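You operate a simulated robot arm through the tools that you are given. There is no shell and no other tool. Be economical: measure what you need, move in short steps, check, and stop when the job is done.

The job below is to be done with a simulated robot arm. You get a single attempt, and the scene is never put back.

Task
Press the tare button two times. Take the yellow clip on the bench edge beside the balance and put it away on the upper shelf of the pump table. Put one of the beakers from the blue mat on top of the yellow book. Shut the cover of the glass cup. Fetch the steel basket that says "wide mesh" from the narrow shelf behind the strainer pot and stand it on the top of the grate box. Switch the switch of the small switch box on. Put the bubble level on the back of the near bench. Open the racks cupboard door, take the green rack from the upper shelf of the racks cupboard and put it on the upper shelf of the near open bay, then shut the door. Lift the far right pump cover of tank fifty-six open. The order is free. Set down upright: beaker, steel basket.

Only the result counts: the job must be done as asked and must still hold three seconds after the hand-in. Knocking over, shifting, dropping, spilling or breaking anything else fails it. Lids that push on must go on centred and level and be pressed home; caps that screw on are set level and turned clockwise until they are tight.

Robot
A 7-joint arm with a two-finger parallel gripper on a trunk, on a base that drives. Base frame: it is fixed to the floor where the robot stands at the start and does not move with it; the origin is under the middle of the robot, x ahead of it, y to its left, z up. Lengths are in m, angles in rad, forces in N, time in s.
With the tool pointing down near the work surface it reaches from about 0.1 to 0.76 m from the robot's upright axis, wherever it stands. Its first joint turns from -2.897 to 2.897 rad. Places, roughly: back of the near bench [1.2, 4.2, 0.9]; beaker [1, 0.75, 1]; bubble level (20x3x4 cm) [0.8, 2.5, 0.9]; cover of the glass cup [-0.5, 1.1, 1.6]; far right pump cover of tank fifty-six [-0.8, 0.2, 1.6]; green rack (29x8x3 cm) [0.8, 3.4, 0.4]; racks cupboard door [0.7, 3.4, 0.4]; steel basket [-0.75, 0.75, 0.75]; switch of the small switch box [-0.5, 1.9, 1]; tare button [0.7, 0, 1]; top of the grate box (16x14 cm) [-0.54, 0.88, 0.14]; upper shelf of the near open bay [0.9, 2.2, 0.4]; upper shelf of the pump table (119x17 cm) [-2.1, 4.74, 1.46]; yellow book [1, 2, 1]; yellow clip (3x3x6 cm) [0.8, 0.3, 0.9]. Payload 3.43 kg.
The tool frame sits at the grasp point between the pads (the TCP): z along the fingers, y along the line on which they close. The tips reach 0.03 m beyond it. Largest opening 0.094 m; finger width 0.028, thickness 0.01; the body of the gripper, 0.05 by 0.096 m, starts 0.055 m behind the TCP.
Orientation is that of the tool frame in the base frame, as a unit quaternion [x, y, z, w]. With the fingers straight down and closing along the base's y, the tool's x points along the base's -x, its y along +y and its z along -z.

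Tools
- The arm moves only by the tool play_rows. Its argument "steps" is a list of rows, each a list of 2 entries, a list of its own where there are three numbers: the shift along the tool's x, y, z in cm, then the turn, a rotation vector about the tool's x, y, z in rad. In form: [[[tx, ty, tz], [ax, ay, az]], ...]. A call has 1 to 20 rows; each row shifts and turns the commanded pose from where the row before left it, along the tool's axes as they then stand. "hand" is the finger opening in cm, from 0 to 9.4, set as the call begins (left out, the last holds). Each row takes 0.2 s and may step no farther than 0.05 m and 0.15 rad from the row before; otherwise, or with a gripper value out of range, the whole call is refused. Where a pose cannot be reached the arm comes as near as it can. A force on the tool above 40 N (or 10 N above the force at the start of the call, whichever is more), or a blocked arm, ends the call early, and 0.2 s more pass. Each finger travels about 0.045 m/s and halts on what it meets, pressing with about 43 N; the grip force reading is that of the motor and also rises with nothing between the fingers. The clock runs only during rows and for 0.2 s after the last one: add rows that do not move to give the fingers time. It gives the time, the measured TCP pose, the force on the tool (base axes), the opening and the grip force at its end, in the units of the frame above (readings bear some noise), with the torque about the TCP (base axes, N m) and any sound that the robot's microphone picked up.
- Cameras (640 x 400 px; columns grow to the right, rows downward): "scene" is now at [0.4394, 0.2606, 1.3187]; the picture's right is [1.00, 0.03, 0.00], its down [0.03, -0.91, -0.41] and it looks along [-0.01, 0.41, -0.91] (base axes); focal length 214 px, centre (320, 200). "wrist" rides on the gripper at [0.076, 0.014, -0.102] in the tool frame; the picture's right is [-0.18, 0.98, 0.00], its down [-0.75, -0.14, -0.64] and it looks along [-0.63, -0.12, 0.77] (tool axes); focal length 243 px, centre (320, 200). There is no depth. A picture from a camera that has moved, and an enlarged one, comes with that camera's place and axes in the base frame and with its lens. The place of the scene camera against the robot may be out by one fixed shift of up to 0.018 m in any direction.
- snapshot(camera): a new picture of that camera. No time passes.
- slide_trunk(by): slides the trunk up (or, below 0, down) by that many m; the arm and the scene camera ride with it, the base frame stays. It gives what a move gives, with no picture.
- steer(legs): drives the robot by 1 to 6 legs, each [ahead, left, turn to the left] in m, m and rad, along the robot's own axes; the way and the turn of a leg run together, so that a leg with both is an arc; at most 1.5 m and 3.142 rad a leg. The arm and the cameras ride along, it lands a little off, and it stops where it bumps. It gives what a move gives.
- pan_tilt(pan, tilt): turns the head with the scene camera to pan (to the left, within 1.798 rad either way) and tilt (down, from -0.506 to 1.204), counted from straight ahead of the robot. It gives what a move gives.
- enlarge(camera, box): a new picture of the part [left, top, right, bottom] of that camera's present view, enlarged. No time passes.
- job_done(): hands the job in; it is judged then, once.

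Go step by step. Nothing tells you exact positions but the pictures and the camera data: compare them with the known pose of the tool, close in by small moves and look again before you grip or let go. The budget is 483 turns and 228 pictures, counting those below and the enlarged ones. Unless the task says otherwise, let go and move clear before handing in.

The tools are called after "Emit:" as name(argument=value, ...) on one line, values as JSON. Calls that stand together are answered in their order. play_rows: Moves the arm, as the interface text tells. Its arguments: {"type":"object","properties":{"steps":{"type":"array"},"hand":{"type":"number"}},"required":["steps"]} The other tools are called the same way: slide_trunk (by) slides the trunk up or down; steer (legs) drives the base; pan_tilt (pan, tilt) turns the head that bears the scene camera; snapshot (camera) takes a picture; enlarge (camera, box) takes an enlarged picture of a part of a camera's view; job_done () hands the job in.

At the start:

```text
time_s: 0.0
eef_pos: [-0.2342, 0.2292, 1.0005]
orientation: [0.0, 1.0, 0.001, -0.001]
contact_force: [-0.6, 0.3, -0.3]
torque: [-0.01, -0.01, -0.02]
finger_gap: 0.0943
gripper_force: 0.0
trunk travel left (down, up): [-0.425, 0.185]
robot x, y, heading: [-0.0029, -0.0007, -0.0]
head pan, tilt: [1.6, 1.15]
```

scene: 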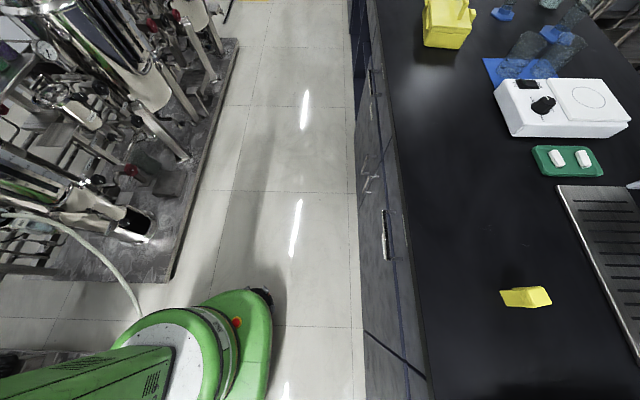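
wrist: 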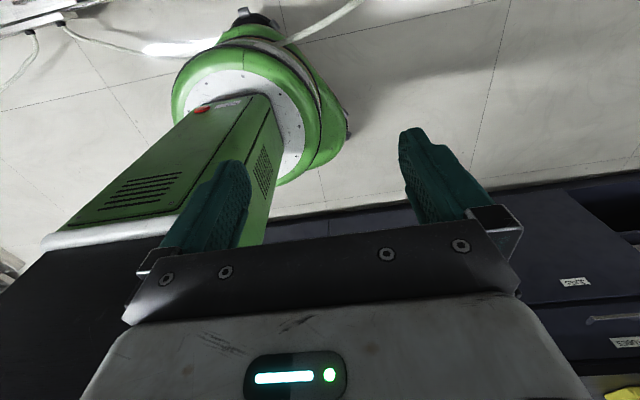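

I start from a robot standing between a black bench (x>0.6) and pump skids to the rear. First I look toward the bench where the balance and the clip are.

Emit:
pan_tilt(pan=0, tilt=0.9)

Emit:
snapshot(camera="scene")

Emit:
pan_tilt(pan=1.6, tilt=0.5)

Emit:
snapshot(camera="scene")

```text
time_s: 1.7
eef_pos: [-0.234, 0.2286, 0.9998]
orientation: [0.0, 1.0, -0.001, 0.0]
contact_force: [-0.5, 0.2, -1.0]
torque: [-0.07, 0.01, -0.03]
finger_gap: 0.094
gripper_force: 0.1
trunk travel left (down, up): [-0.425, 0.185]
robot x, y, heading: [0.0013, 0.0015, 0.001]
head pan, tilt: [0.0, 0.901]
```

```text
225 pictures are left
camera scene: at [0.5166, 0.2011, 1.3357], right [0.0, -1.0, 0.0], down [-0.78, 0.0, -0.62], along [0.62, 0.0, -0.78], focal length 214 px, centre (320, 200)
```

scene: 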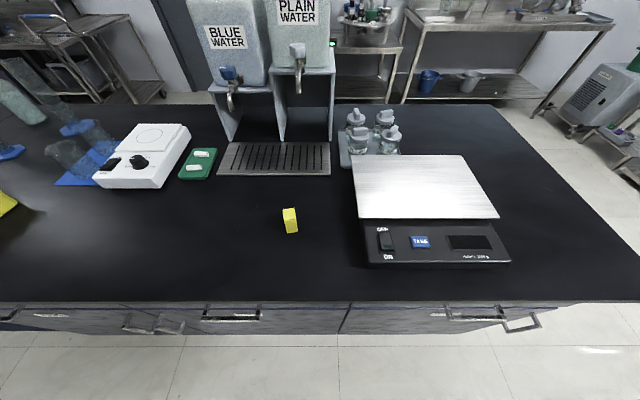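

```text
time_s: 3.3
eef_pos: [-0.2325, 0.2288, 0.9989]
orientation: [0.001, 1.0, 0.0, 0.001]
contact_force: [0.8, -0.2, -0.6]
torque: [-0.01, 0.01, -0.01]
finger_gap: 0.0943
gripper_force: 0.1
trunk travel left (down, up): [-0.425, 0.185]
robot x, y, heading: [-0.0004, -0.0022, 0.004]
head pan, tilt: [1.6, 0.499]
```

```text
224 pictures are left
camera scene: at [0.4385, 0.292, 1.3695], right [1.0, 0.03, 0.0], down [0.01, -0.48, -0.88], along [-0.03, 0.88, -0.48], focal length 214 px, centre (320, 200)
```

scene: 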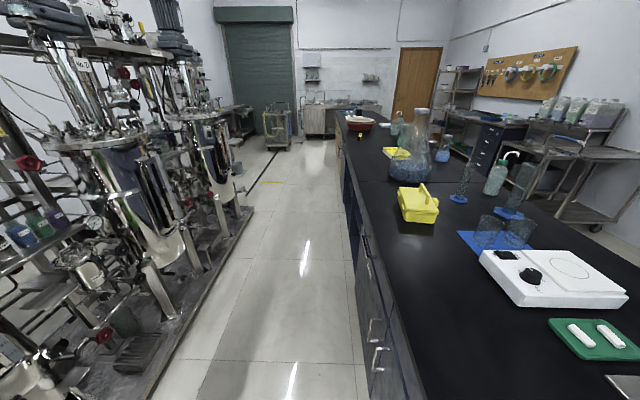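

The tare button looks to be near (0.716, 0.0, 0.95), the yellow clip near (0.78, 0.27, 0.93) and the bench edge at x≈0.62. I'll swing the arm round the left side toward the bench, with the fingers closed for pressing.

Emit:
play_rows(steps=[[[0, 4, -4], [0, 0, 0]], [[-2, 4, -3], [0, 0, 0]], [[-4, 3, 0], [0, 0, 0]], [[-4, 3, 0], [0, 0, 0]], [[-4, 2, 0], [0, 0, 0]], [[-5, 0, 0], [0, 0, 0]], [[-5, 0, 0], [0, 0, 0]], [[-5, 0, 0], [0, 0, 0]], [[-5, 0, 0], [0, 0, 0]], [[-5, 0, 0], [0, 0, 0]], [[-5, 0, 0], [0, 0, 0]], [[-5, 0, 0], [0, 0, 0]]], hand=0)

Emit:
pan_tilt(pan=0.4, tilt=0.7)

Emit:
snapshot(camera="scene")

```text
refused: row 1 steps farther than a row can; nothing moved
```

```text
time_s: 4.7
eef_pos: [-0.2335, 0.229, 0.9996]
orientation: [0.0, 1.0, 0.0, 0.001]
contact_force: [1.2, -0.1, 0.0]
torque: [0.02, 0.01, 0.04]
finger_gap: 0.094
gripper_force: 0.0
trunk travel left (down, up): [-0.425, 0.185]
robot x, y, heading: [0.0016, -0.0023, -0.001]
head pan, tilt: [0.4, 0.7]
```

```text
223 pictures are left
camera scene: at [0.5194, 0.2342, 1.3518], right [0.39, -0.92, 0.0], down [-0.59, -0.25, -0.77], along [0.7, 0.3, -0.64], focal length 214 px, centre (320, 200)
```

scene: 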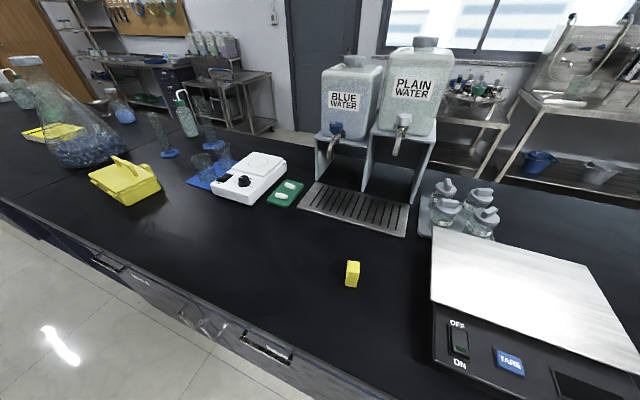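

The clip and balance are clear of obstacles. I repeat the swing with smaller rows.

Emit:
play_rows(steps=[[[0, 3.5, -3.5], [0, 0, 0]], [[-2, 3.5, -2.5], [0, 0, 0]], [[-3.5, 3, 0], [0, 0, 0]], [[-3.5, 3, 0], [0, 0, 0]], [[-4, 2.5, 0], [0, 0, 0]], [[-5, 0, 0], [0, 0, 0]], [[-5, 0, 0], [0, 0, 0]], [[-5, 0, 0], [0, 0, 0]], [[-5, 0, 0], [0, 0, 0]], [[-5, 0, 0], [0, 0, 0]], [[-5, 0, 0], [0, 0, 0]], [[-5, 0, 0], [0, 0, 0]], [[-4, -2, 0], [0, 0, 0]]], hand=0)

Emit:
snapshot(camera="scene")

```text
time_s: 6.6
eef_pos: [-0.0365, 0.3044, 1.054]
orientation: [-0.113, 0.993, -0.013, -0.003]
contact_force: [0.5, 0.3, 0.1]
torque: [-0.04, -0.03, 0.0]
finger_gap: 0.0002
gripper_force: 33.7
trunk travel left (down, up): [-0.425, 0.185]
robot x, y, heading: [-0.0044, 0.0001, -0.004]
head pan, tilt: [0.4, 0.7]
stopped in row 9: the arm was blocked; the commanded pose is now the measured one
```

```text
222 pictures are left
camera scene: at [0.5193, 0.2343, 1.3518], right [0.39, -0.92, 0.0], down [-0.59, -0.25, -0.76], along [0.7, 0.3, -0.64], focal length 214 px, centre (320, 200)
```

scene: 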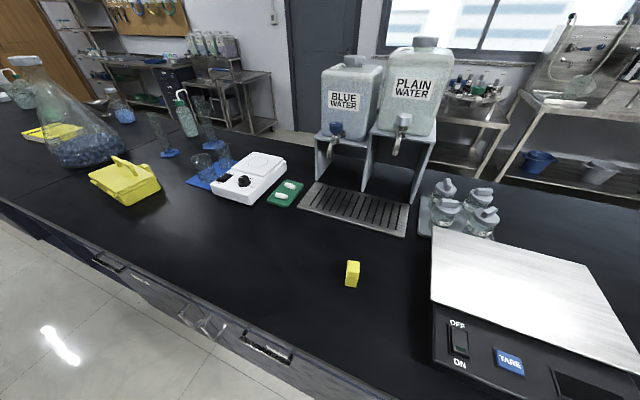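

The arm was blocked on the way, so I look at it with the head turned fully left to see the cause.

Emit:
pan_tilt(pan=1.79, tilt=0.6)

Emit:
snapshot(camera="scene")

Emit:
snapshot(camera="wrist")

```text
time_s: 8.1
eef_pos: [-0.0374, 0.3042, 1.0541]
orientation: [-0.113, 0.994, -0.013, -0.005]
contact_force: [-0.2, -0.3, 0.5]
torque: [-0.01, 0.0, -0.01]
finger_gap: 0.0
gripper_force: 32.9
trunk travel left (down, up): [-0.425, 0.185]
robot x, y, heading: [0.0014, -0.0018, 0.003]
head pan, tilt: [1.791, 0.6]
```

```text
221 pictures are left
camera scene: at [0.4219, 0.2874, 1.3604], right [0.98, 0.22, 0.0], down [0.12, -0.55, -0.82], along [-0.18, 0.81, -0.57], focal length 214 px, centre (320, 200)
```

scene: 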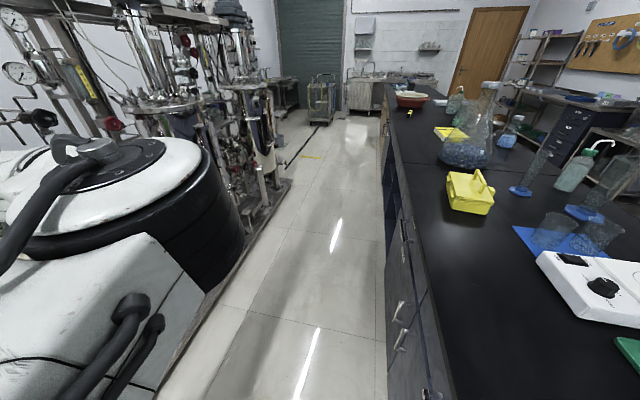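

```text
220 pictures are left
camera wrist: at [-0.1132, 0.3038, 1.1582], right [-0.04, 1.0, -0.03], down [0.77, 0.05, 0.64], along [0.64, 0.01, -0.77], focal length 243 px, centre (320, 200)
```

wrist: 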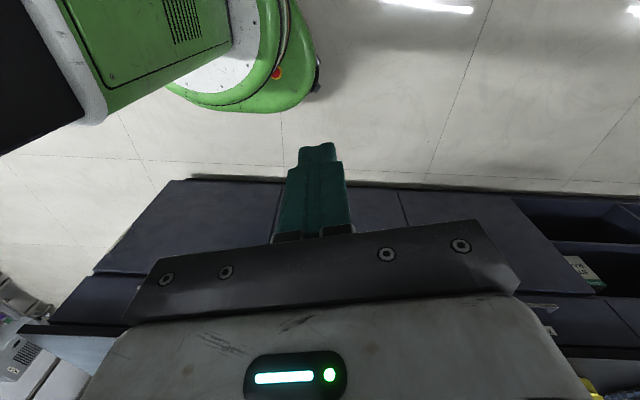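

A large arm link sits very close to the head, so probably the elbow met the head mast or a joint limit. I back off toward the starting place and look where the arm is then.

Emit:
play_rows(steps=[[[3, 0, 0], [0, 0, 0]], [[4, 0, 0], [0, 0, 0]], [[4, 0, 0], [0, 0, 0]], [[4, 0, 0], [0, 0, 0]], [[4, 0, 0], [0, 0, 0]], [[0, 0, 0], [0, 0, 0.15]]])

Emit:
snapshot(camera="scene")

```text
time_s: 9.5
eef_pos: [-0.2213, 0.2637, 1.057]
orientation: [-0.038, 0.999, -0.014, -0.004]
contact_force: [-0.7, 0.1, -0.2]
torque: [0.0, -0.05, 0.0]
finger_gap: 0.0002
gripper_force: 33.1
trunk travel left (down, up): [-0.425, 0.185]
robot x, y, heading: [-0.0001, -0.0003, -0.0]
head pan, tilt: [1.791, 0.6]
```

```text
219 pictures are left
camera scene: at [0.4216, 0.2873, 1.3605], right [0.98, 0.22, 0.0], down [0.12, -0.55, -0.83], along [-0.18, 0.81, -0.57], focal length 214 px, centre (320, 200)
```

scene: 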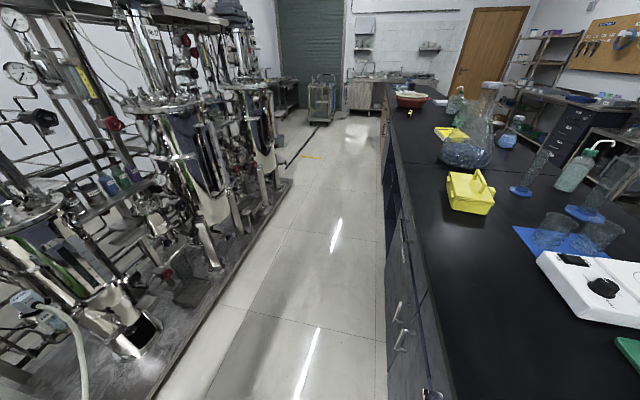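

The arm is clear again and it was only the wrist I saw near the head. I test a slow outward move to find out what limits it.

Emit:
play_rows(steps=[[[0, 2, 0], [0, 0, 0]], [[0, 2, 0], [0, 0, 0]], [[0, 2, 0], [0, 0, 0]], [[0, 2, 0], [0, 0, 0]], [[0, 2, 0], [0, 0, 0]], [[0, 0, 0], [0, 0, 0]]])

```text
time_s: 10.9
eef_pos: [-0.2301, 0.3625, 1.054]
orientation: [-0.037, 0.999, -0.013, -0.003]
contact_force: [-0.7, 0.4, 0.5]
torque: [0.04, 0.02, 0.02]
finger_gap: 0.0
gripper_force: 32.6
trunk travel left (down, up): [-0.425, 0.185]
robot x, y, heading: [0.0028, -0.0005, -0.002]
head pan, tilt: [1.791, 0.6]
```

That outward move works. Now I swing along an arc with the tool turning along with it.

Emit:
play_rows(steps=[[[-3.5, 1.9, 0], [0, 0, 0.093]], [[-3.5, 1.9, 0], [0, 0, 0.093]], [[-3.5, 1.9, 0], [0, 0, 0.093]], [[-3.5, 1.9, 0], [0, 0, 0.093]], [[-3.5, 1.9, 0], [0, 0, 0.093]], [[-3.5, 1.9, 0], [0, 0, 0.093]], [[-3.5, 1.9, 0], [0, 0, 0.093]], [[-3.5, 1.9, 0], [0, 0, 0.093]]])

Emit:
snapshot(camera="scene")

```text
time_s: 12.6
eef_pos: [-0.0418, 0.3675, 1.0443]
orientation: [0.195, 0.98, -0.025, 0.001]
contact_force: [-0.4, 0.5, 0.4]
torque: [-0.06, 0.0, -0.02]
finger_gap: 0.0
gripper_force: 33.3
trunk travel left (down, up): [-0.425, 0.185]
robot x, y, heading: [0.0013, 0.0023, 0.002]
head pan, tilt: [1.791, 0.6]
stopped in row 8: the arm was blocked; the commanded pose is now the measured one
```

```text
218 pictures are left
camera scene: at [0.4217, 0.2875, 1.3604], right [0.98, 0.22, 0.0], down [0.12, -0.55, -0.82], along [-0.18, 0.81, -0.57], focal length 214 px, centre (320, 200)
```

scene: 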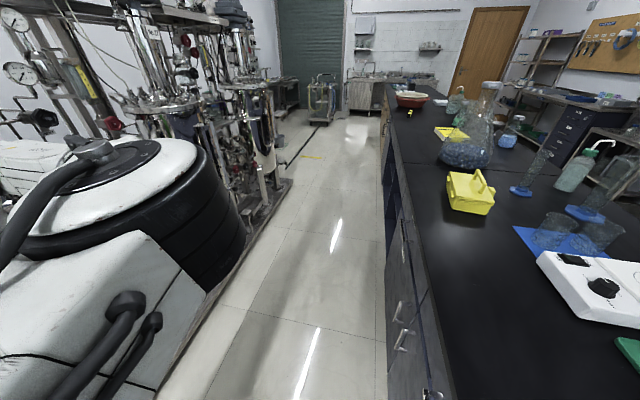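

The upper link stops short of the head, so the arm's free side is the robot's left and back-left. I'll work with the robot turned so that targets lie on its left. First I look to the right side (-y) for room to turn.

Emit:
pan_tilt(pan=-1.2, tilt=0.6)

Emit:
snapshot(camera="scene")

```text
time_s: 15.2
eef_pos: [-0.041, 0.3688, 1.0451]
orientation: [0.195, 0.981, -0.024, 0.002]
contact_force: [0.7, 0.2, -0.8]
torque: [0.02, -0.01, -0.03]
finger_gap: 0.0
gripper_force: 32.8
trunk travel left (down, up): [-0.425, 0.185]
robot x, y, heading: [0.0022, 0.0006, 0.001]
head pan, tilt: [-1.201, 0.6]
```

```text
217 pictures are left
camera scene: at [0.4731, 0.1188, 1.3604], right [-0.93, -0.36, 0.0], down [-0.2, 0.53, -0.83], along [0.3, -0.77, -0.56], focal length 214 px, centre (320, 200)
```

scene: 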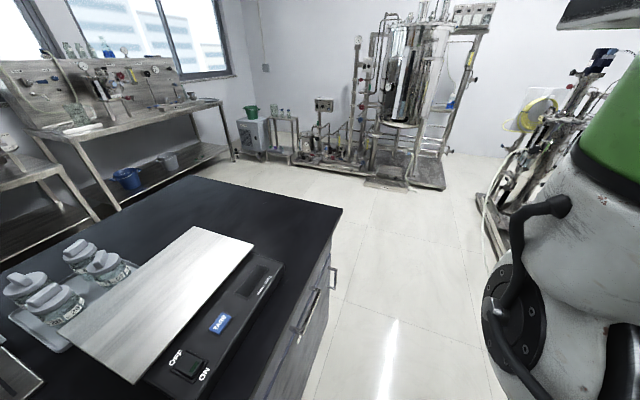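

There is plenty of room. I turn the base right by 90° so the bench is on its left, then step toward the bench.

Emit:
steer(legs=[[0, 0, -1.571], [0.1, 0.12, 0]])

Emit:
pan_tilt(pan=1.5, tilt=0.9)

Emit:
snapshot(camera="scene")

```text
time_s: 20.5
eef_pos: [0.4888, -0.0738, 1.0449]
orientation: [0.838, 0.545, -0.017, -0.016]
contact_force: [-0.8, 0.0, 0.3]
torque: [-0.04, 0.03, 0.02]
finger_gap: 0.0002
gripper_force: 32.9
trunk travel left (down, up): [-0.425, 0.185]
robot x, y, heading: [0.122, -0.1076, -1.592]
head pan, tilt: [-1.201, 0.6]
```

```text
time_s: 22.9
eef_pos: [0.4886, -0.072, 1.0456]
orientation: [0.838, 0.545, -0.018, -0.017]
contact_force: [0.1, 0.2, -0.6]
torque: [0.02, 0.02, 0.03]
finger_gap: 0.0001
gripper_force: 33.2
trunk travel left (down, up): [-0.425, 0.185]
robot x, y, heading: [0.1144, -0.1078, -1.596]
head pan, tilt: [1.499, 0.901]
```

```text
216 pictures are left
camera scene: at [0.3771, -0.5534, 1.3356], right [-0.1, -1.0, 0.0], down [-0.78, 0.08, -0.62], along [0.62, -0.06, -0.78], focal length 214 px, centre (320, 200)
```

scene: 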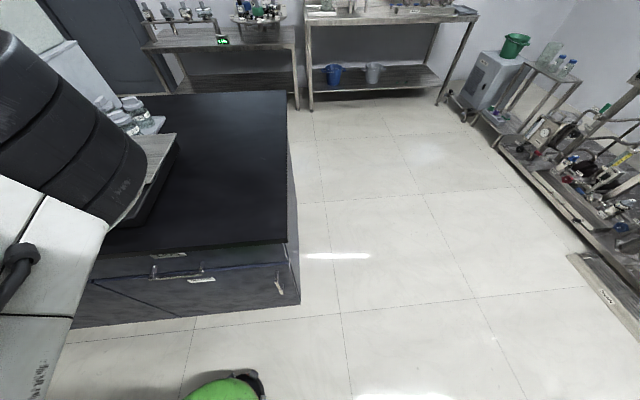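

The arm hides the bench from the head camera, so the wrist camera must do the aiming. I level the tool and go to above the tare button.

Emit:
play_rows(steps=[[[0, 0, -3], [-0.047, 0.01, 0]], [[2.2, 2.5, 0], [0, 0, 0]], [[2.2, 2.5, 0], [0, 0, 0]], [[2.2, 2.5, 0], [0, 0, 0]], [[2.2, 2.5, 0], [0, 0, 0]], [[2.2, 2.5, 0], [0, 0, 0]], [[2.2, 2.5, 0], [0, 0, 0]], [[0, 0, 0], [0, 0, 0]]])

Emit:
snapshot(camera="wrist")

Emit:
snapshot(camera="scene")

```text
time_s: 24.7
eef_pos: [0.6689, -0.017, 1.0759]
orientation: [0.838, 0.545, -0.002, 0.0]
contact_force: [0.2, 0.1, 0.3]
torque: [0.03, 0.0, 0.02]
finger_gap: 0.0
gripper_force: 32.8
out of reach, approached as far as the arm can: row 7
trunk travel left (down, up): [-0.425, 0.185]
robot x, y, heading: [0.117, -0.1032, -1.594]
head pan, tilt: [1.499, 0.901]
```

```text
215 pictures are left
camera wrist: at [0.7141, 0.0475, 1.1784], right [0.82, -0.57, 0.0], down [-0.43, -0.63, 0.64], along [-0.37, -0.53, -0.76], focal length 243 px, centre (320, 200)
```

wrist: 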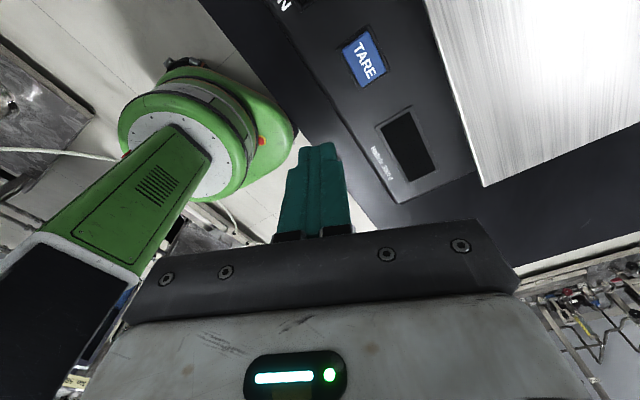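

```text
214 pictures are left
camera scene: at [0.3771, -0.5533, 1.3357], right [-0.1, -1.0, 0.0], down [-0.78, 0.07, -0.62], along [0.62, -0.06, -0.78], focal length 214 px, centre (320, 200)
```

scene: 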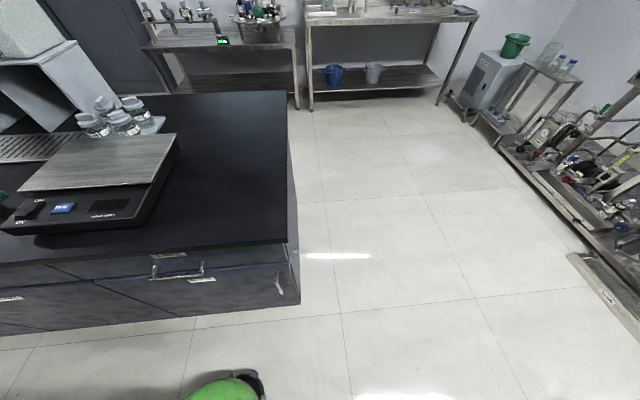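

The button's at (0.718, -0.004) by both cameras. The arm is near its reach, so I drive 8 cm nearer to the bench and then aim.

Emit:
steer(legs=[[0, 0.08, 0]])

```text
time_s: 25.7
eef_pos: [0.7511, -0.0187, 1.0752]
orientation: [0.838, 0.545, -0.002, 0.0]
contact_force: [-0.5, -0.4, 0.0]
torque: [0.0, -0.03, -0.04]
finger_gap: 0.0002
gripper_force: 32.3
trunk travel left (down, up): [-0.425, 0.185]
robot x, y, heading: [0.1954, -0.1058, -1.601]
head pan, tilt: [1.499, 0.901]
```

Emit:
play_rows(steps=[[[0, -3.6, 0], [0, 0, 0]], [[0, 0, 3], [0, 0, 0]], [[0, 0, 2], [0, 0, 0]], [[0, 0, 0], [0, 0, 0]]])

Emit:
snapshot(camera="wrist")

Emit:
pan_tilt(pan=1.79, tilt=0.8)

Emit:
snapshot(camera="scene")

```text
time_s: 26.7
eef_pos: [0.7171, -0.0049, 1.0253]
orientation: [0.838, 0.545, -0.002, 0.0]
contact_force: [1.0, -0.5, -0.1]
torque: [0.01, 0.02, 0.01]
finger_gap: 0.0002
gripper_force: 33.0
trunk travel left (down, up): [-0.425, 0.185]
robot x, y, heading: [0.1978, -0.1055, -1.594]
head pan, tilt: [1.499, 0.901]
```

```text
213 pictures are left
camera wrist: at [0.7619, 0.0595, 1.1279], right [0.82, -0.57, 0.0], down [-0.43, -0.63, 0.64], along [-0.37, -0.53, -0.77], focal length 243 px, centre (320, 200)
```

wrist: 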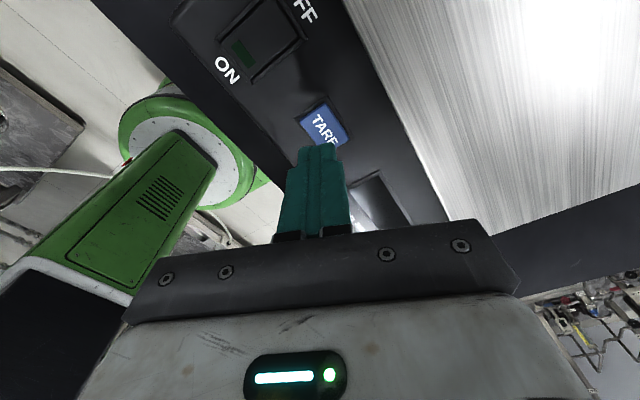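

```text
time_s: 27.5
eef_pos: [0.7166, -0.005, 1.025]
orientation: [0.838, 0.545, -0.002, 0.001]
contact_force: [0.3, -0.5, -0.4]
torque: [0.01, 0.0, -0.02]
finger_gap: 0.0
gripper_force: 33.0
trunk travel left (down, up): [-0.425, 0.185]
robot x, y, heading: [0.2008, -0.1085, -1.593]
head pan, tilt: [1.791, 0.799]
```

```text
212 pictures are left
camera scene: at [0.4627, -0.5324, 1.3435], right [0.19, -0.98, 0.0], down [-0.7, -0.14, -0.7], along [0.68, 0.14, -0.72], focal length 214 px, centre (320, 200)
```

scene: 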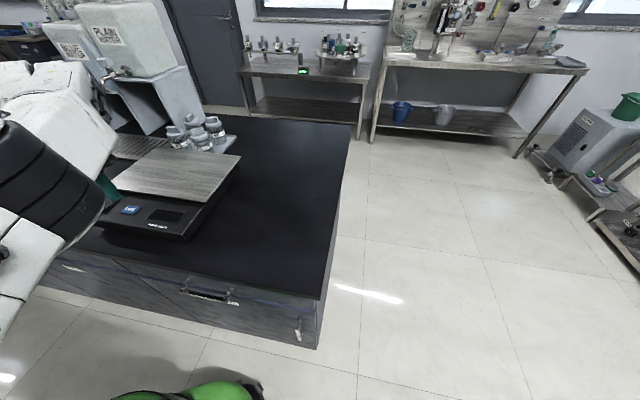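

The fingertip is above the blue button. I descend in small steps till contact.

Emit:
play_rows(steps=[[[0.1, 0.1, 1], [0, 0, 0]], [[0, 0, 1], [0, 0, 0]], [[0, 0, 1], [0, 0, 0]], [[0, 0, 0], [0, 0, 0]]])

Emit:
enlarge(camera="scene", box=[60, 140, 260, 265])

```text
time_s: 28.5
eef_pos: [0.7175, -0.0032, 0.9944]
orientation: [0.839, 0.545, -0.002, 0.001]
contact_force: [0.3, -0.6, 0.1]
torque: [-0.03, 0.01, -0.01]
finger_gap: 0.0001
gripper_force: 32.6
trunk travel left (down, up): [-0.425, 0.185]
robot x, y, heading: [0.1963, -0.1044, -1.596]
head pan, tilt: [1.791, 0.799]
```

```text
3.20 times, centred on (160, 202) of scene
camera zoom: at [0.4627, -0.5324, 1.3435], right [0.19, -0.98, 0.0], down [-0.7, -0.14, -0.7], along [0.68, 0.14, -0.72], focal length 686 px, centre (832, 192)
```

zoom: 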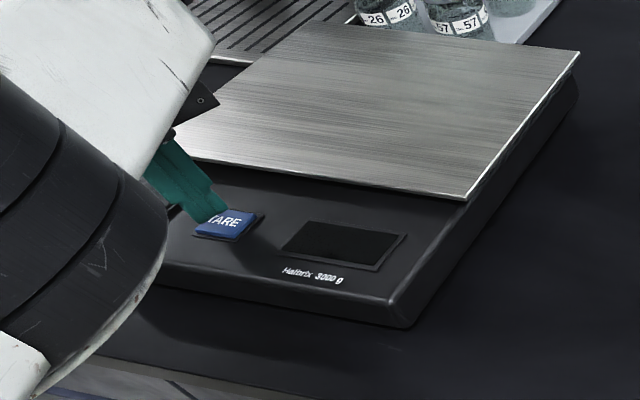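

The tip is about 1 cm to the +y side of the button centre; I correct and go on downward.

Emit:
play_rows(steps=[[[-0.5, 0.5, 0], [0, 0, 0]], [[0, 0, 0.7], [0, 0, 0]], [[0, 0, 0.5], [0, 0, 0]], [[0, 0, 0], [0, 0, 0]]])

Emit:
enlarge(camera="scene", box=[60, 140, 260, 265])

```text
time_s: 29.5
eef_pos: [0.7214, -0.0109, 0.9819]
orientation: [0.839, 0.545, 0.0, 0.001]
contact_force: [-0.4, 0.0, 2.0]
torque: [-0.01, -0.02, 0.02]
finger_gap: 0.0
gripper_force: 32.7
trunk travel left (down, up): [-0.425, 0.185]
robot x, y, heading: [0.1989, -0.1071, -1.598]
head pan, tilt: [1.791, 0.799]
heard: click
```

```text
3.20 times, centred on (160, 202) of scene
camera zoom: at [0.4627, -0.5324, 1.3436], right [0.19, -0.98, 0.0], down [-0.7, -0.14, -0.7], along [0.68, 0.14, -0.72], focal length 686 px, centre (832, 192)
```

zoom: 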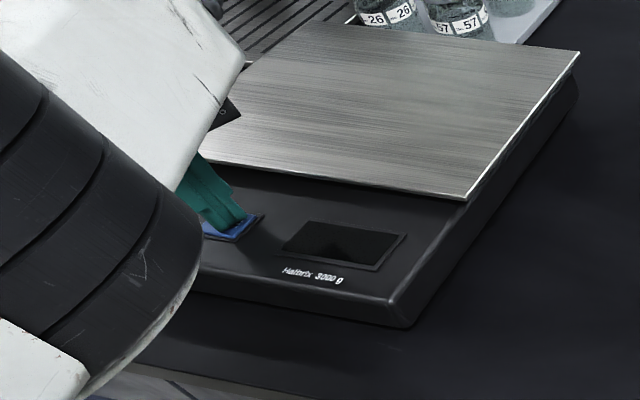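

A click was heard: first press. I raise 2 cm and press once more.

Emit:
play_rows(steps=[[[0, 0, -1], [0, 0, 0]], [[0, 0, -1], [0, 0, 0]], [[0, 0, 0], [0, 0, 0]]])

Emit:
play_rows(steps=[[[0, 0, 1], [0, 0, 0]], [[0, 0, 0.5], [0, 0, 0]], [[0, 0, 0.6], [0, 0, 0]], [[0, 0, 0], [0, 0, 0]]])

Emit:
play_rows(steps=[[[0, 0, -1], [0, 0, 0]], [[0, 0, -4], [0, 0, 0]], [[0, 0, -4], [0, 0, 0]], [[0, 0, 0], [0, 0, 0]]])

Emit:
snapshot(camera="wrist")

```text
time_s: 30.3
eef_pos: [0.7211, -0.0109, 1.0041]
orientation: [0.838, 0.545, -0.002, 0.0]
contact_force: [0.5, 0.8, -0.2]
torque: [0.02, 0.01, -0.02]
finger_gap: 0.0001
gripper_force: 33.0
trunk travel left (down, up): [-0.425, 0.185]
robot x, y, heading: [0.203, -0.1061, -1.592]
head pan, tilt: [1.791, 0.799]
```

```text
time_s: 31.3
eef_pos: [0.7215, -0.0101, 0.9813]
orientation: [0.839, 0.545, 0.0, 0.001]
contact_force: [-0.2, -1.0, 3.9]
torque: [0.0, 0.01, 0.0]
finger_gap: 0.0
gripper_force: 33.5
trunk travel left (down, up): [-0.425, 0.185]
robot x, y, heading: [0.2012, -0.1084, -1.595]
head pan, tilt: [1.791, 0.799]
heard: click
```

```text
time_s: 32.3
eef_pos: [0.7211, -0.0092, 1.073]
orientation: [0.838, 0.546, -0.002, 0.0]
contact_force: [0.6, 0.2, 0.2]
torque: [0.01, -0.02, 0.0]
finger_gap: 0.0
gripper_force: 33.0
trunk travel left (down, up): [-0.425, 0.185]
robot x, y, heading: [0.1971, -0.1104, -1.594]
head pan, tilt: [1.791, 0.799]
```

```text
209 pictures are left
camera wrist: at [0.7669, 0.0545, 1.1765], right [0.82, -0.57, 0.0], down [-0.43, -0.63, 0.64], along [-0.37, -0.53, -0.76], focal length 243 px, centre (320, 200)
```

wrist: 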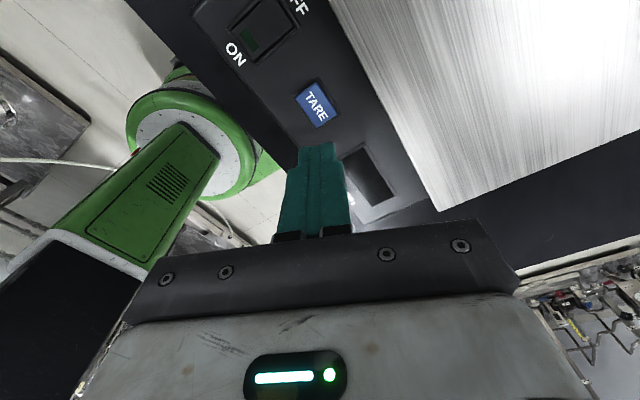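

Both presses gave a click. Next the beaker: I draw the arm back from the bench and drive backward (+y) to beside the blue mat.

Emit:
play_rows(steps=[[[0, 0, -4], [0, 0, 0]], [[-1.8, -4, 0], [0, 0, 0]], [[-1.8, -4, 0], [0, 0, 0]], [[-1.8, -4, 0], [0, 0, 0]], [[-1.8, -4, 0], [0, 0, 0]], [[-1.8, -4, 0], [0, 0, 0]]])

Emit:
steer(legs=[[-0.75, 0.03, 0.02]])

Emit:
snapshot(camera="scene")

Emit:
snapshot(camera="wrist")

```text
time_s: 33.7
eef_pos: [0.5013, -0.0112, 1.112]
orientation: [0.839, 0.544, -0.002, -0.001]
contact_force: [0.6, -0.2, -0.2]
torque: [0.0, 0.01, 0.01]
finger_gap: 0.0
gripper_force: 33.1
trunk travel left (down, up): [-0.425, 0.185]
robot x, y, heading: [0.1968, -0.1059, -1.6]
head pan, tilt: [1.791, 0.799]
```

```text
time_s: 37.8
eef_pos: [0.5424, 0.7359, 1.1129]
orientation: [0.834, 0.552, -0.002, 0.0]
contact_force: [-0.9, 0.1, 0.5]
torque: [0.02, -0.02, 0.02]
finger_gap: 0.0001
gripper_force: 33.0
trunk travel left (down, up): [-0.425, 0.185]
robot x, y, heading: [0.2431, 0.6346, -1.575]
head pan, tilt: [1.791, 0.799]
```

```text
208 pictures are left
camera scene: at [0.5118, 0.2149, 1.3435], right [0.21, -0.98, 0.0], down [-0.7, -0.15, -0.7], along [0.68, 0.15, -0.72], focal length 214 px, centre (320, 200)
```

scene: 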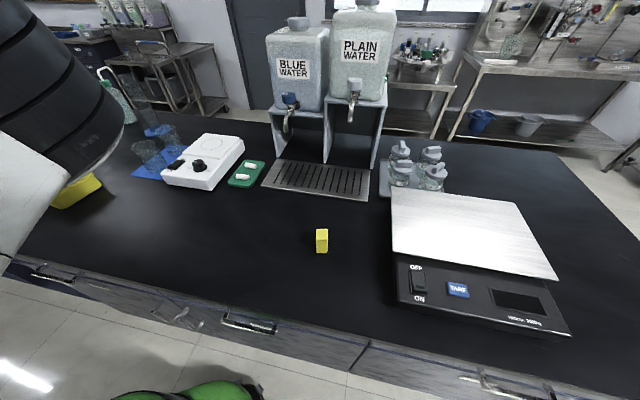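

```text
207 pictures are left
camera wrist: at [0.5867, 0.8013, 1.2154], right [0.83, -0.55, 0.0], down [-0.42, -0.64, 0.64], along [-0.36, -0.54, -0.76], focal length 243 px, centre (320, 200)
```

wrist: 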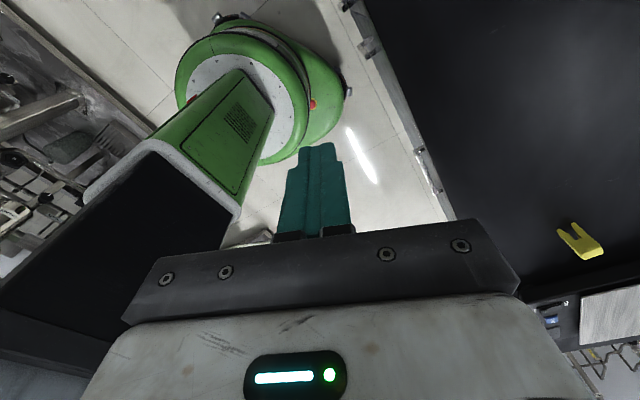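

The wrist camera currently looks back at the robot. I turn the tool so that it looks out over the bench.

Emit:
play_rows(steps=[[[0, 0, 0], [0, 0, -0.145]], [[0, 0, 0], [0, 0, -0.145]], [[0, 0, 0], [0, 0, -0.145]], [[0, 0, 0], [0, 0, -0.145]], [[0, 0, 0], [0, 0, -0.145]], [[0, 0, 0], [0, 0, -0.145]], [[0, 0, 0], [0, 0, -0.145]], [[0, 0, 0], [0, 0, -0.145]], [[0, 0, 0], [0, 0, -0.145]], [[0, 0, 0], [0, 0, -0.145]], [[0, 0, 0], [0, 0, -0.145]], [[0, 0, 0], [0, 0, -0.145]], [[0, 0, 0], [0, 0, -0.145]], [[0, 0, 0], [0, 0, -0.115]]])

Emit:
snapshot(camera="wrist")

```text
time_s: 40.8
eef_pos: [0.5438, 0.7365, 1.1124]
orientation: [-0.016, 1.0, -0.001, -0.001]
contact_force: [-1.0, 0.6, -0.3]
torque: [0.01, 0.03, -0.03]
finger_gap: 0.0002
gripper_force: 32.9
trunk travel left (down, up): [-0.425, 0.185]
robot x, y, heading: [0.242, 0.6374, -1.578]
head pan, tilt: [1.791, 0.799]
```

```text
206 pictures are left
camera wrist: at [0.4674, 0.7491, 1.2156], right [0.15, 0.99, 0.0], down [0.76, -0.12, 0.64], along [0.63, -0.1, -0.77], focal length 243 px, centre (320, 200)
```

wrist: 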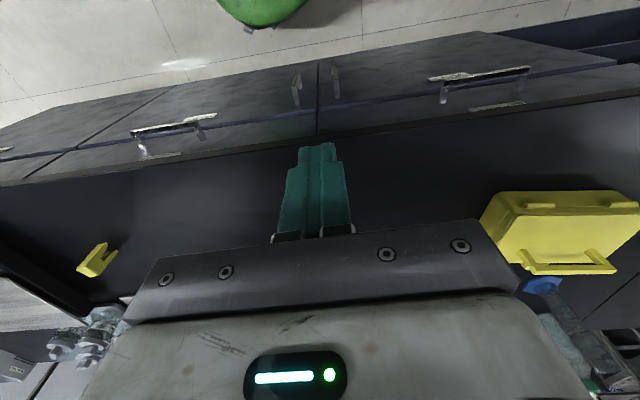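

The wrist now looks outward. I zoom the head view onto the blue mat with the beakers.

Emit:
enlarge(camera="scene", box=[90, 100, 250, 200])

```text
4.00 times, centred on (170, 150) of scene
camera zoom: at [0.5118, 0.215, 1.3436], right [0.21, -0.98, 0.0], down [-0.7, -0.15, -0.7], along [0.68, 0.15, -0.72], focal length 858 px, centre (920, 400)
```

zoom: 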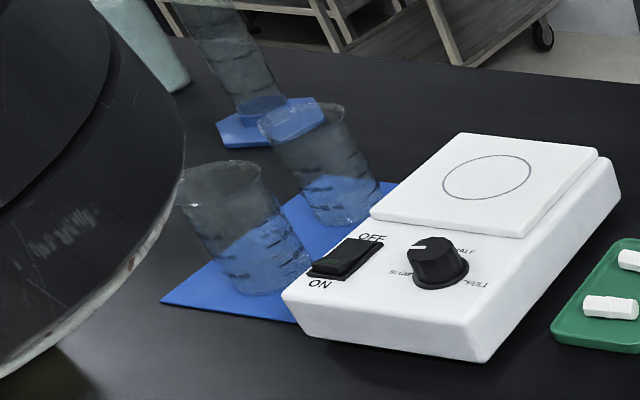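

The near beaker's base is at about (0.942, 0.858), rim z≈0.995, about 6.5 cm wide; the other is 11 cm farther in x. I'll grip along x near the rim, so I drive closer and turn the tool, opening the fingers.

Emit:
steer(legs=[[-0.12, 0.065, 0]])

Emit:
play_rows(steps=[[[0, 0, -3], [0, 0, 0.143]], [[0, 0, 0], [0, 0, 0.143]], [[0, 0, 0], [0, 0, 0.143]], [[0, 0, 0], [0, 0, 0.143]], [[0, 0, 0], [0, 0, 0.143]], [[0, 0, 0], [0, 0, 0.143]], [[0, 0, 0], [0, 0, 0.143]], [[0, 0, 0], [0, 0, 0.143]], [[0, 0, 0], [0, 0, 0.143]], [[0, 0, 0], [0, 0, 0.143]], [[0, 0, 0], [0, 0, 0.14]]], hand=9.4)

```text
time_s: 42.1
eef_pos: [0.6091, 0.8584, 1.1133]
orientation: [-0.015, 1.0, -0.001, -0.002]
contact_force: [0.0, 0.1, -0.6]
torque: [0.01, 0.0, -0.02]
finger_gap: 0.0002
gripper_force: 32.9
trunk travel left (down, up): [-0.425, 0.185]
robot x, y, heading: [0.3069, 0.758, -1.581]
head pan, tilt: [1.791, 0.799]
```

```text
time_s: 44.5
eef_pos: [0.6097, 0.858, 1.1413]
orientation: [0.697, 0.717, -0.001, 0.0]
contact_force: [0.4, 0.0, 0.2]
torque: [0.01, 0.01, 0.01]
finger_gap: 0.0942
gripper_force: 0.0
trunk travel left (down, up): [-0.425, 0.185]
robot x, y, heading: [0.3072, 0.7555, -1.576]
head pan, tilt: [1.791, 0.799]
```

Emit:
play_rows(steps=[[[-0.13, 4.74, 0], [0, 0, 0]], [[-0.13, 4.74, 0], [0, 0, 0]], [[-0.13, 4.74, 0], [0, 0, 0]], [[-0.13, 4.74, 0], [0, 0, 0]], [[-0.13, 4.74, 0], [0, 0, 0]], [[-0.13, 4.74, 0], [0, 0, 0]], [[0, 0, 0], [0, 0, 0]]])

Emit:
snapshot(camera="wrist")

Emit:
snapshot(camera="scene")

```text
time_s: 46.1
eef_pos: [0.8551, 0.8493, 1.1391]
orientation: [0.696, 0.718, -0.002, -0.001]
contact_force: [-0.7, -0.1, 0.4]
torque: [0.0, 0.0, 0.0]
finger_gap: 0.0943
gripper_force: 0.1
out of reach, approached as far as the arm can: row 6
trunk travel left (down, up): [-0.425, 0.185]
robot x, y, heading: [0.3084, 0.7573, -1.575]
head pan, tilt: [1.791, 0.799]
```

```text
204 pictures are left
camera wrist: at [0.8674, 0.9268, 1.2413], right [0.99, -0.15, 0.0], down [-0.12, -0.76, 0.64], along [-0.1, -0.64, -0.76], focal length 243 px, centre (320, 200)
```

wrist: 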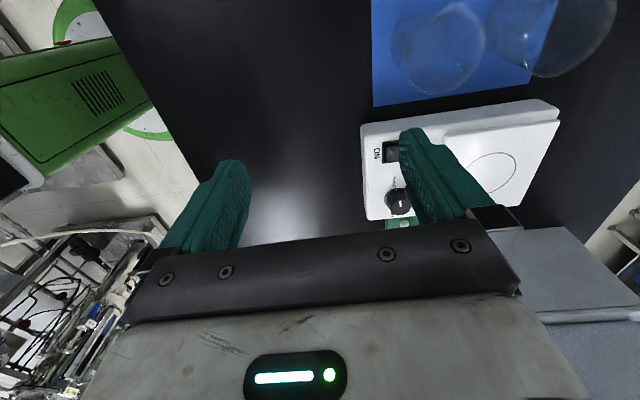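

```text
203 pictures are left
camera scene: at [0.5791, 0.3363, 1.3435], right [0.21, -0.98, 0.0], down [-0.7, -0.15, -0.7], along [0.68, 0.15, -0.72], focal length 214 px, centre (320, 200)
```

scene: 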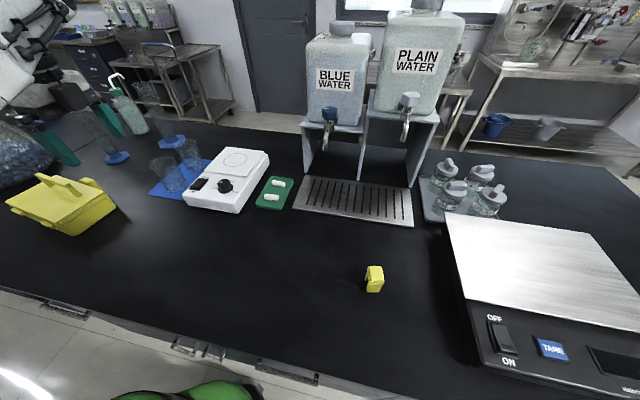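

The reach stops at about 0.55 m from the axis here, less than promised. I test whether another height or azimuth gives more, raising a bit first.

Emit:
play_rows(steps=[[[0, -3, -3], [0, 0, 0]], [[4, 0, -3], [0, 0, 0]], [[4.5, 0, 0], [0, 0, 0]], [[4.5, 0, 0], [0, 0, 0]], [[4.5, 0, 0], [0, 0, 0]], [[0, 4, 0], [0, 0, 0]], [[0, 4, 0], [0, 0, 0]], [[0, 4, 0], [0, 0, 0]], [[0, 0, 0], [0, 0, 0]]])

Emit:
snapshot(camera="scene")

```text
time_s: 48.1
eef_pos: [0.8093, 0.8974, 1.1549]
orientation: [0.696, 0.718, -0.002, 0.001]
contact_force: [0.2, 0.2, -0.5]
torque: [-0.01, 0.04, 0.0]
finger_gap: 0.0939
gripper_force: 0.0
out of reach, approached as far as the arm can: row 2, 3, 4, 5, 6, 7, 8
trunk travel left (down, up): [-0.425, 0.185]
robot x, y, heading: [0.3098, 0.758, -1.575]
head pan, tilt: [1.791, 0.799]
```

```text
202 pictures are left
camera scene: at [0.579, 0.3365, 1.3436], right [0.21, -0.98, 0.0], down [-0.7, -0.15, -0.7], along [0.68, 0.15, -0.72], focal length 214 px, centre (320, 200)
```

scene: 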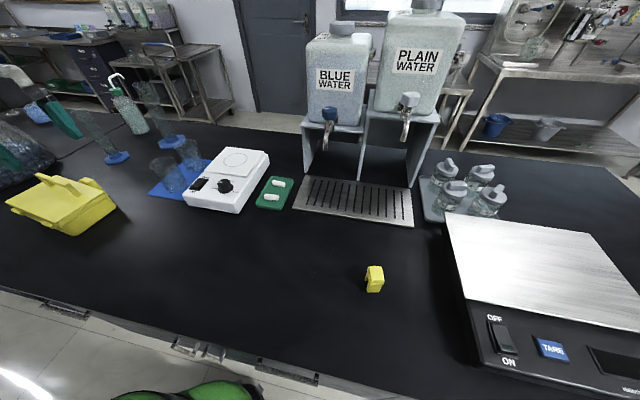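

Reach shrinks with height, so the shoulder must be lower than the wrist. I raise the trunk and then bring the arm down relative to it.

Emit:
slide_trunk(by=0.17)

Emit:
play_rows(steps=[[[0, 0, 4], [0, 0, 0]], [[0, 0, 4], [0, 0, 0]], [[0, 0, 4], [0, 0, 0]], [[-4, 0, 3], [0, 0, 0]], [[0, 4, 0], [0, 0, 0]], [[0, 4, 0], [0, 0, 0]], [[0, 4, 0], [0, 0, 0]], [[0, 0, 0], [0, 0, 0]]])

Emit:
snapshot(camera="scene")

```text
time_s: 50.0
eef_pos: [0.8113, 0.8991, 1.3259]
orientation: [0.696, 0.718, -0.001, 0.0]
contact_force: [-0.4, 1.0, 0.2]
torque: [-0.04, -0.01, 0.0]
finger_gap: 0.094
gripper_force: 0.1
trunk travel left (down, up): [-0.595, 0.015]
robot x, y, heading: [0.3056, 0.7537, -1.578]
head pan, tilt: [1.791, 0.799]
```

```text
time_s: 51.8
eef_pos: [0.872, 0.843, 1.1762]
orientation: [0.696, 0.718, 0.0, 0.0]
contact_force: [-0.5, -0.9, -0.5]
torque: [-0.01, 0.0, 0.0]
finger_gap: 0.0941
gripper_force: 0.2
out of reach, approached as far as the arm can: row 6, 7
trunk travel left (down, up): [-0.595, 0.015]
robot x, y, heading: [0.3069, 0.756, -1.577]
head pan, tilt: [1.791, 0.799]
```

```text
201 pictures are left
camera scene: at [0.5789, 0.3366, 1.5136], right [0.21, -0.98, 0.0], down [-0.7, -0.15, -0.7], along [0.68, 0.15, -0.72], focal length 214 px, centre (320, 200)
```

scene: 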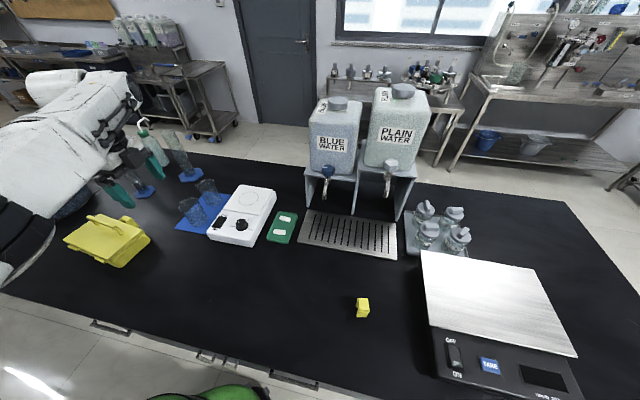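

The reach is limited by the arm's own posture. I turn the wrist camera toward the robot and tilt it up to see how the arm stands.

Emit:
play_rows(steps=[[[0, -4, -4], [0, 0, 0]], [[0, -4, -2], [0, 0, 0.14]], [[0, 0, 0], [0, 0, 0.145]], [[0, 0, 0], [0, 0, 0.145]], [[0, 0, 0], [0, 0, 0.145]], [[0, 0, 0], [0, 0, 0.145]], [[0, 0, 0], [0, 0, 0.145]], [[0, 0, 0], [0, 0, 0.145]], [[0, 0, 0], [0, 0, 0.145]], [[0, 0, 0], [0, -0.145, 0]], [[0, 0, 0], [0, -0.145, 0]], [[0, 0, 0], [0, -0.145, 0]], [[0, 0, 0], [0, -0.145, 0]], [[0, 0, 0], [0, -0.145, 0]]])

Emit:
snapshot(camera="wrist")

Emit:
snapshot(camera="scene")

```text
refused: row 1 steps farther than a row can; nothing moved
```

```text
200 pictures are left
camera wrist: at [0.885, 0.9199, 1.2781], right [0.99, -0.15, 0.0], down [-0.12, -0.76, 0.64], along [-0.1, -0.64, -0.77], focal length 243 px, centre (320, 200)
```

wrist: 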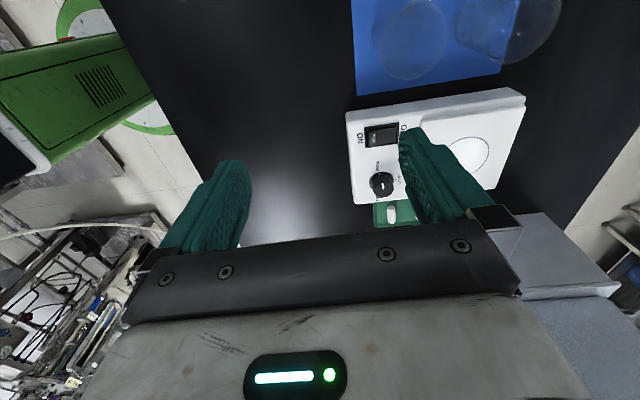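

```text
199 pictures are left
camera scene: at [0.5789, 0.3366, 1.5136], right [0.21, -0.98, 0.0], down [-0.7, -0.15, -0.7], along [0.68, 0.15, -0.72], focal length 214 px, centre (320, 200)
```

scene: 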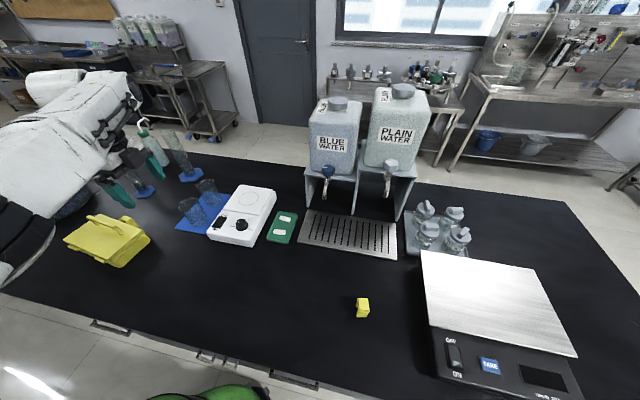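

Row too large; repeated with smaller first rows.

Emit:
play_rows(steps=[[[0, -3, -3], [0, 0, 0]], [[0, -4, -2], [0, 0, 0.14]], [[0, 0, 0], [0, 0, 0.145]], [[0, 0, 0], [0, 0, 0.145]], [[0, 0, 0], [0, 0, 0.145]], [[0, 0, 0], [0, 0, 0.145]], [[0, 0, 0], [0, 0, 0.145]], [[0, 0, 0], [0, 0, 0.145]], [[0, 0, 0], [0, 0, 0.145]], [[0, 0, 0], [0, -0.145, 0]], [[0, 0, 0], [0, -0.145, 0]], [[0, 0, 0], [0, -0.145, 0]], [[0, 0, 0], [0, -0.145, 0]], [[0, 0, 0], [0, -0.145, 0]]])

Emit:
snapshot(camera="wrist")

```text
time_s: 54.8
eef_pos: [0.74, 0.7971, 1.2067]
orientation: [0.921, 0.212, -0.319, 0.075]
contact_force: [0.8, 0.3, 0.7]
torque: [0.01, -0.01, -0.02]
finger_gap: 0.0937
gripper_force: 0.0
out of reach, approached as far as the arm can: row 12, 13, 14
trunk travel left (down, up): [-0.595, 0.015]
robot x, y, heading: [0.3095, 0.7535, -1.573]
head pan, tilt: [1.791, 0.799]
```

```text
198 pictures are left
camera wrist: at [0.8581, 0.839, 1.2402], right [0.3, -0.95, 0.12], down [-0.24, 0.05, 0.97], along [-0.92, -0.32, -0.21], focal length 243 px, centre (320, 200)
```

wrist: 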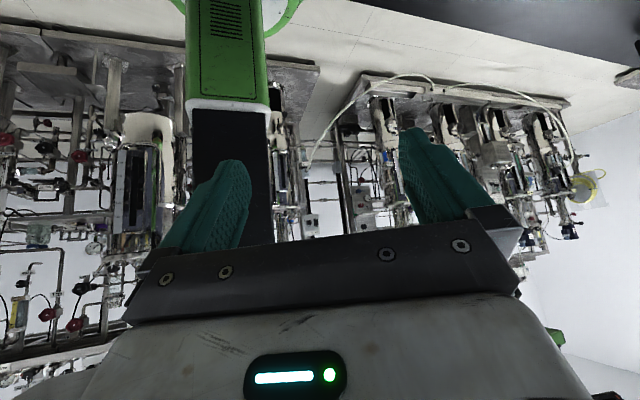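

The trunk column is visible but not the arm above it. I look from the head toward the right-back to see the upper arm.

Emit:
pan_tilt(pan=-1.79, tilt=0.1)

Emit:
snapshot(camera="scene")

Emit:
pan_tilt(pan=1.79, tilt=0.1)

Emit:
snapshot(camera="scene")

```text
time_s: 57.8
eef_pos: [0.7406, 0.7972, 1.2061]
orientation: [0.921, 0.212, -0.319, 0.075]
contact_force: [-0.1, 0.4, 0.4]
torque: [-0.01, -0.03, -0.04]
finger_gap: 0.0939
gripper_force: 0.0
trunk travel left (down, up): [-0.595, 0.015]
robot x, y, heading: [0.309, 0.7596, -1.577]
head pan, tilt: [-1.791, 0.099]
```

```text
197 pictures are left
camera scene: at [0.4105, 0.34, 1.5766], right [0.22, 0.97, 0.0], down [0.1, -0.02, -1.0], along [-0.97, 0.22, -0.1], focal length 214 px, centre (320, 200)
```

scene: 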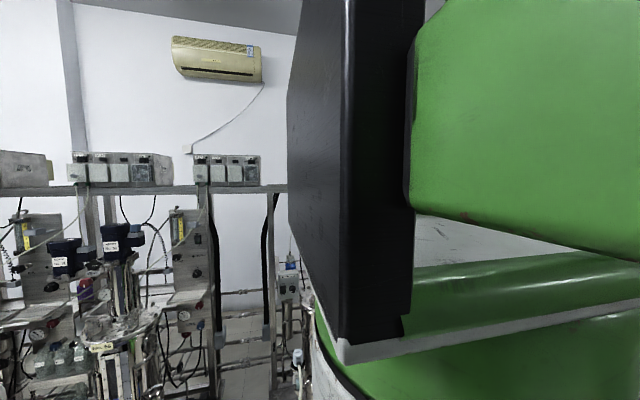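

```text
time_s: 60.8
eef_pos: [0.7392, 0.7975, 1.2054]
orientation: [0.921, 0.212, -0.318, 0.075]
contact_force: [0.0, -0.2, 1.2]
torque: [0.01, 0.01, 0.04]
finger_gap: 0.0941
gripper_force: 0.0
trunk travel left (down, up): [-0.595, 0.015]
robot x, y, heading: [0.3081, 0.7574, -1.577]
head pan, tilt: [1.791, 0.099]
```

```text
196 pictures are left
camera scene: at [0.5902, 0.3389, 1.5766], right [0.21, -0.98, 0.0], down [-0.1, -0.02, -0.99], along [0.97, 0.21, -0.1], focal length 214 px, centre (320, 200)
```

scene: 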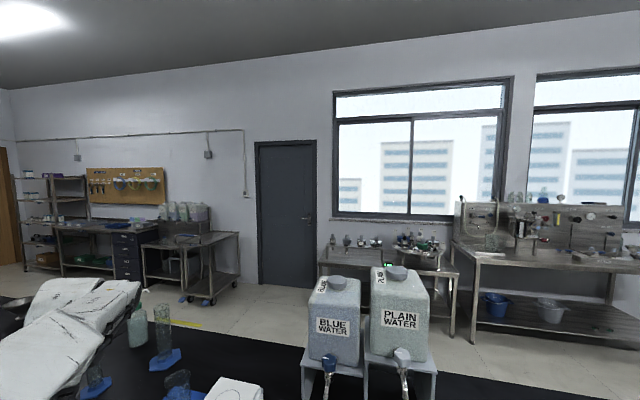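

I see a black column with green shells close to the head, giving little clarity. I test the reach further round to the back-left, levelling the tool first.

Emit:
play_rows(steps=[[[0, 0, 0], [0, 0.134, 0]], [[0, 0, 0], [0, 0.134, 0]], [[0, 0, 0], [0, 0.134, 0]], [[0, 0, 0], [0, 0.134, 0]], [[0, 0, 0], [0, 0.131, 0]], [[0, -4.7, 0], [0, 0, 0]], [[0, -4.7, 0], [0, 0, 0]], [[0, -4.7, 0], [0, 0, 0]], [[0, -4.7, 0], [0, 0, 0]], [[0, -4.7, 0], [0, 0, 0]], [[0, -4.7, 0], [0, 0, 0]], [[0, -4.7, 0], [0, 0, 0]], [[0, 0, 0], [0, 0, 0]]])

```text
time_s: 63.6
eef_pos: [0.6082, 1.0613, 1.2041]
orientation: [0.974, 0.229, 0.0, 0.001]
contact_force: [0.5, -0.2, 0.7]
torque: [0.04, 0.01, -0.01]
finger_gap: 0.0941
gripper_force: 0.1
out of reach, approached as far as the arm can: row 12
trunk travel left (down, up): [-0.595, 0.015]
robot x, y, heading: [0.3078, 0.7553, -1.575]
head pan, tilt: [1.791, 0.099]
```

Emit:
play_rows(steps=[[[0, 0, 0], [0, 0, -0.14]], [[0, 0, 0], [0, 0, -0.14]], [[0, 0, 0], [0, 0, -0.14]], [[0, 0, 0], [0, 0, -0.14]], [[0, 0, 0], [0, 0, -0.14]], [[0, 0, 0], [0, 0, -0.14]], [[0, 0, 0], [0, 0, -0.14]], [[0, 0, 0], [0, 0, -0.14]], [[3, 3, 0], [0, 0, 0]], [[3, 3, 0], [0, 0, 0]], [[3, 3, 0], [0, 0, 0]], [[3, 3, 0], [0, 0, 0]], [[3, 3, 0], [0, 0, 0]], [[0, 0, 0], [0, 0, 0]]])

```text
time_s: 66.6
eef_pos: [0.6126, 1.0587, 1.2033]
orientation: [0.703, 0.711, 0.001, 0.0]
contact_force: [-0.2, -0.1, -0.2]
torque: [-0.03, -0.01, 0.0]
finger_gap: 0.0941
gripper_force: 0.1
out of reach, approached as far as the arm can: row 9, 10, 11, 12, 13
trunk travel left (down, up): [-0.595, 0.015]
robot x, y, heading: [0.3064, 0.7547, -1.575]
head pan, tilt: [1.791, 0.099]
```

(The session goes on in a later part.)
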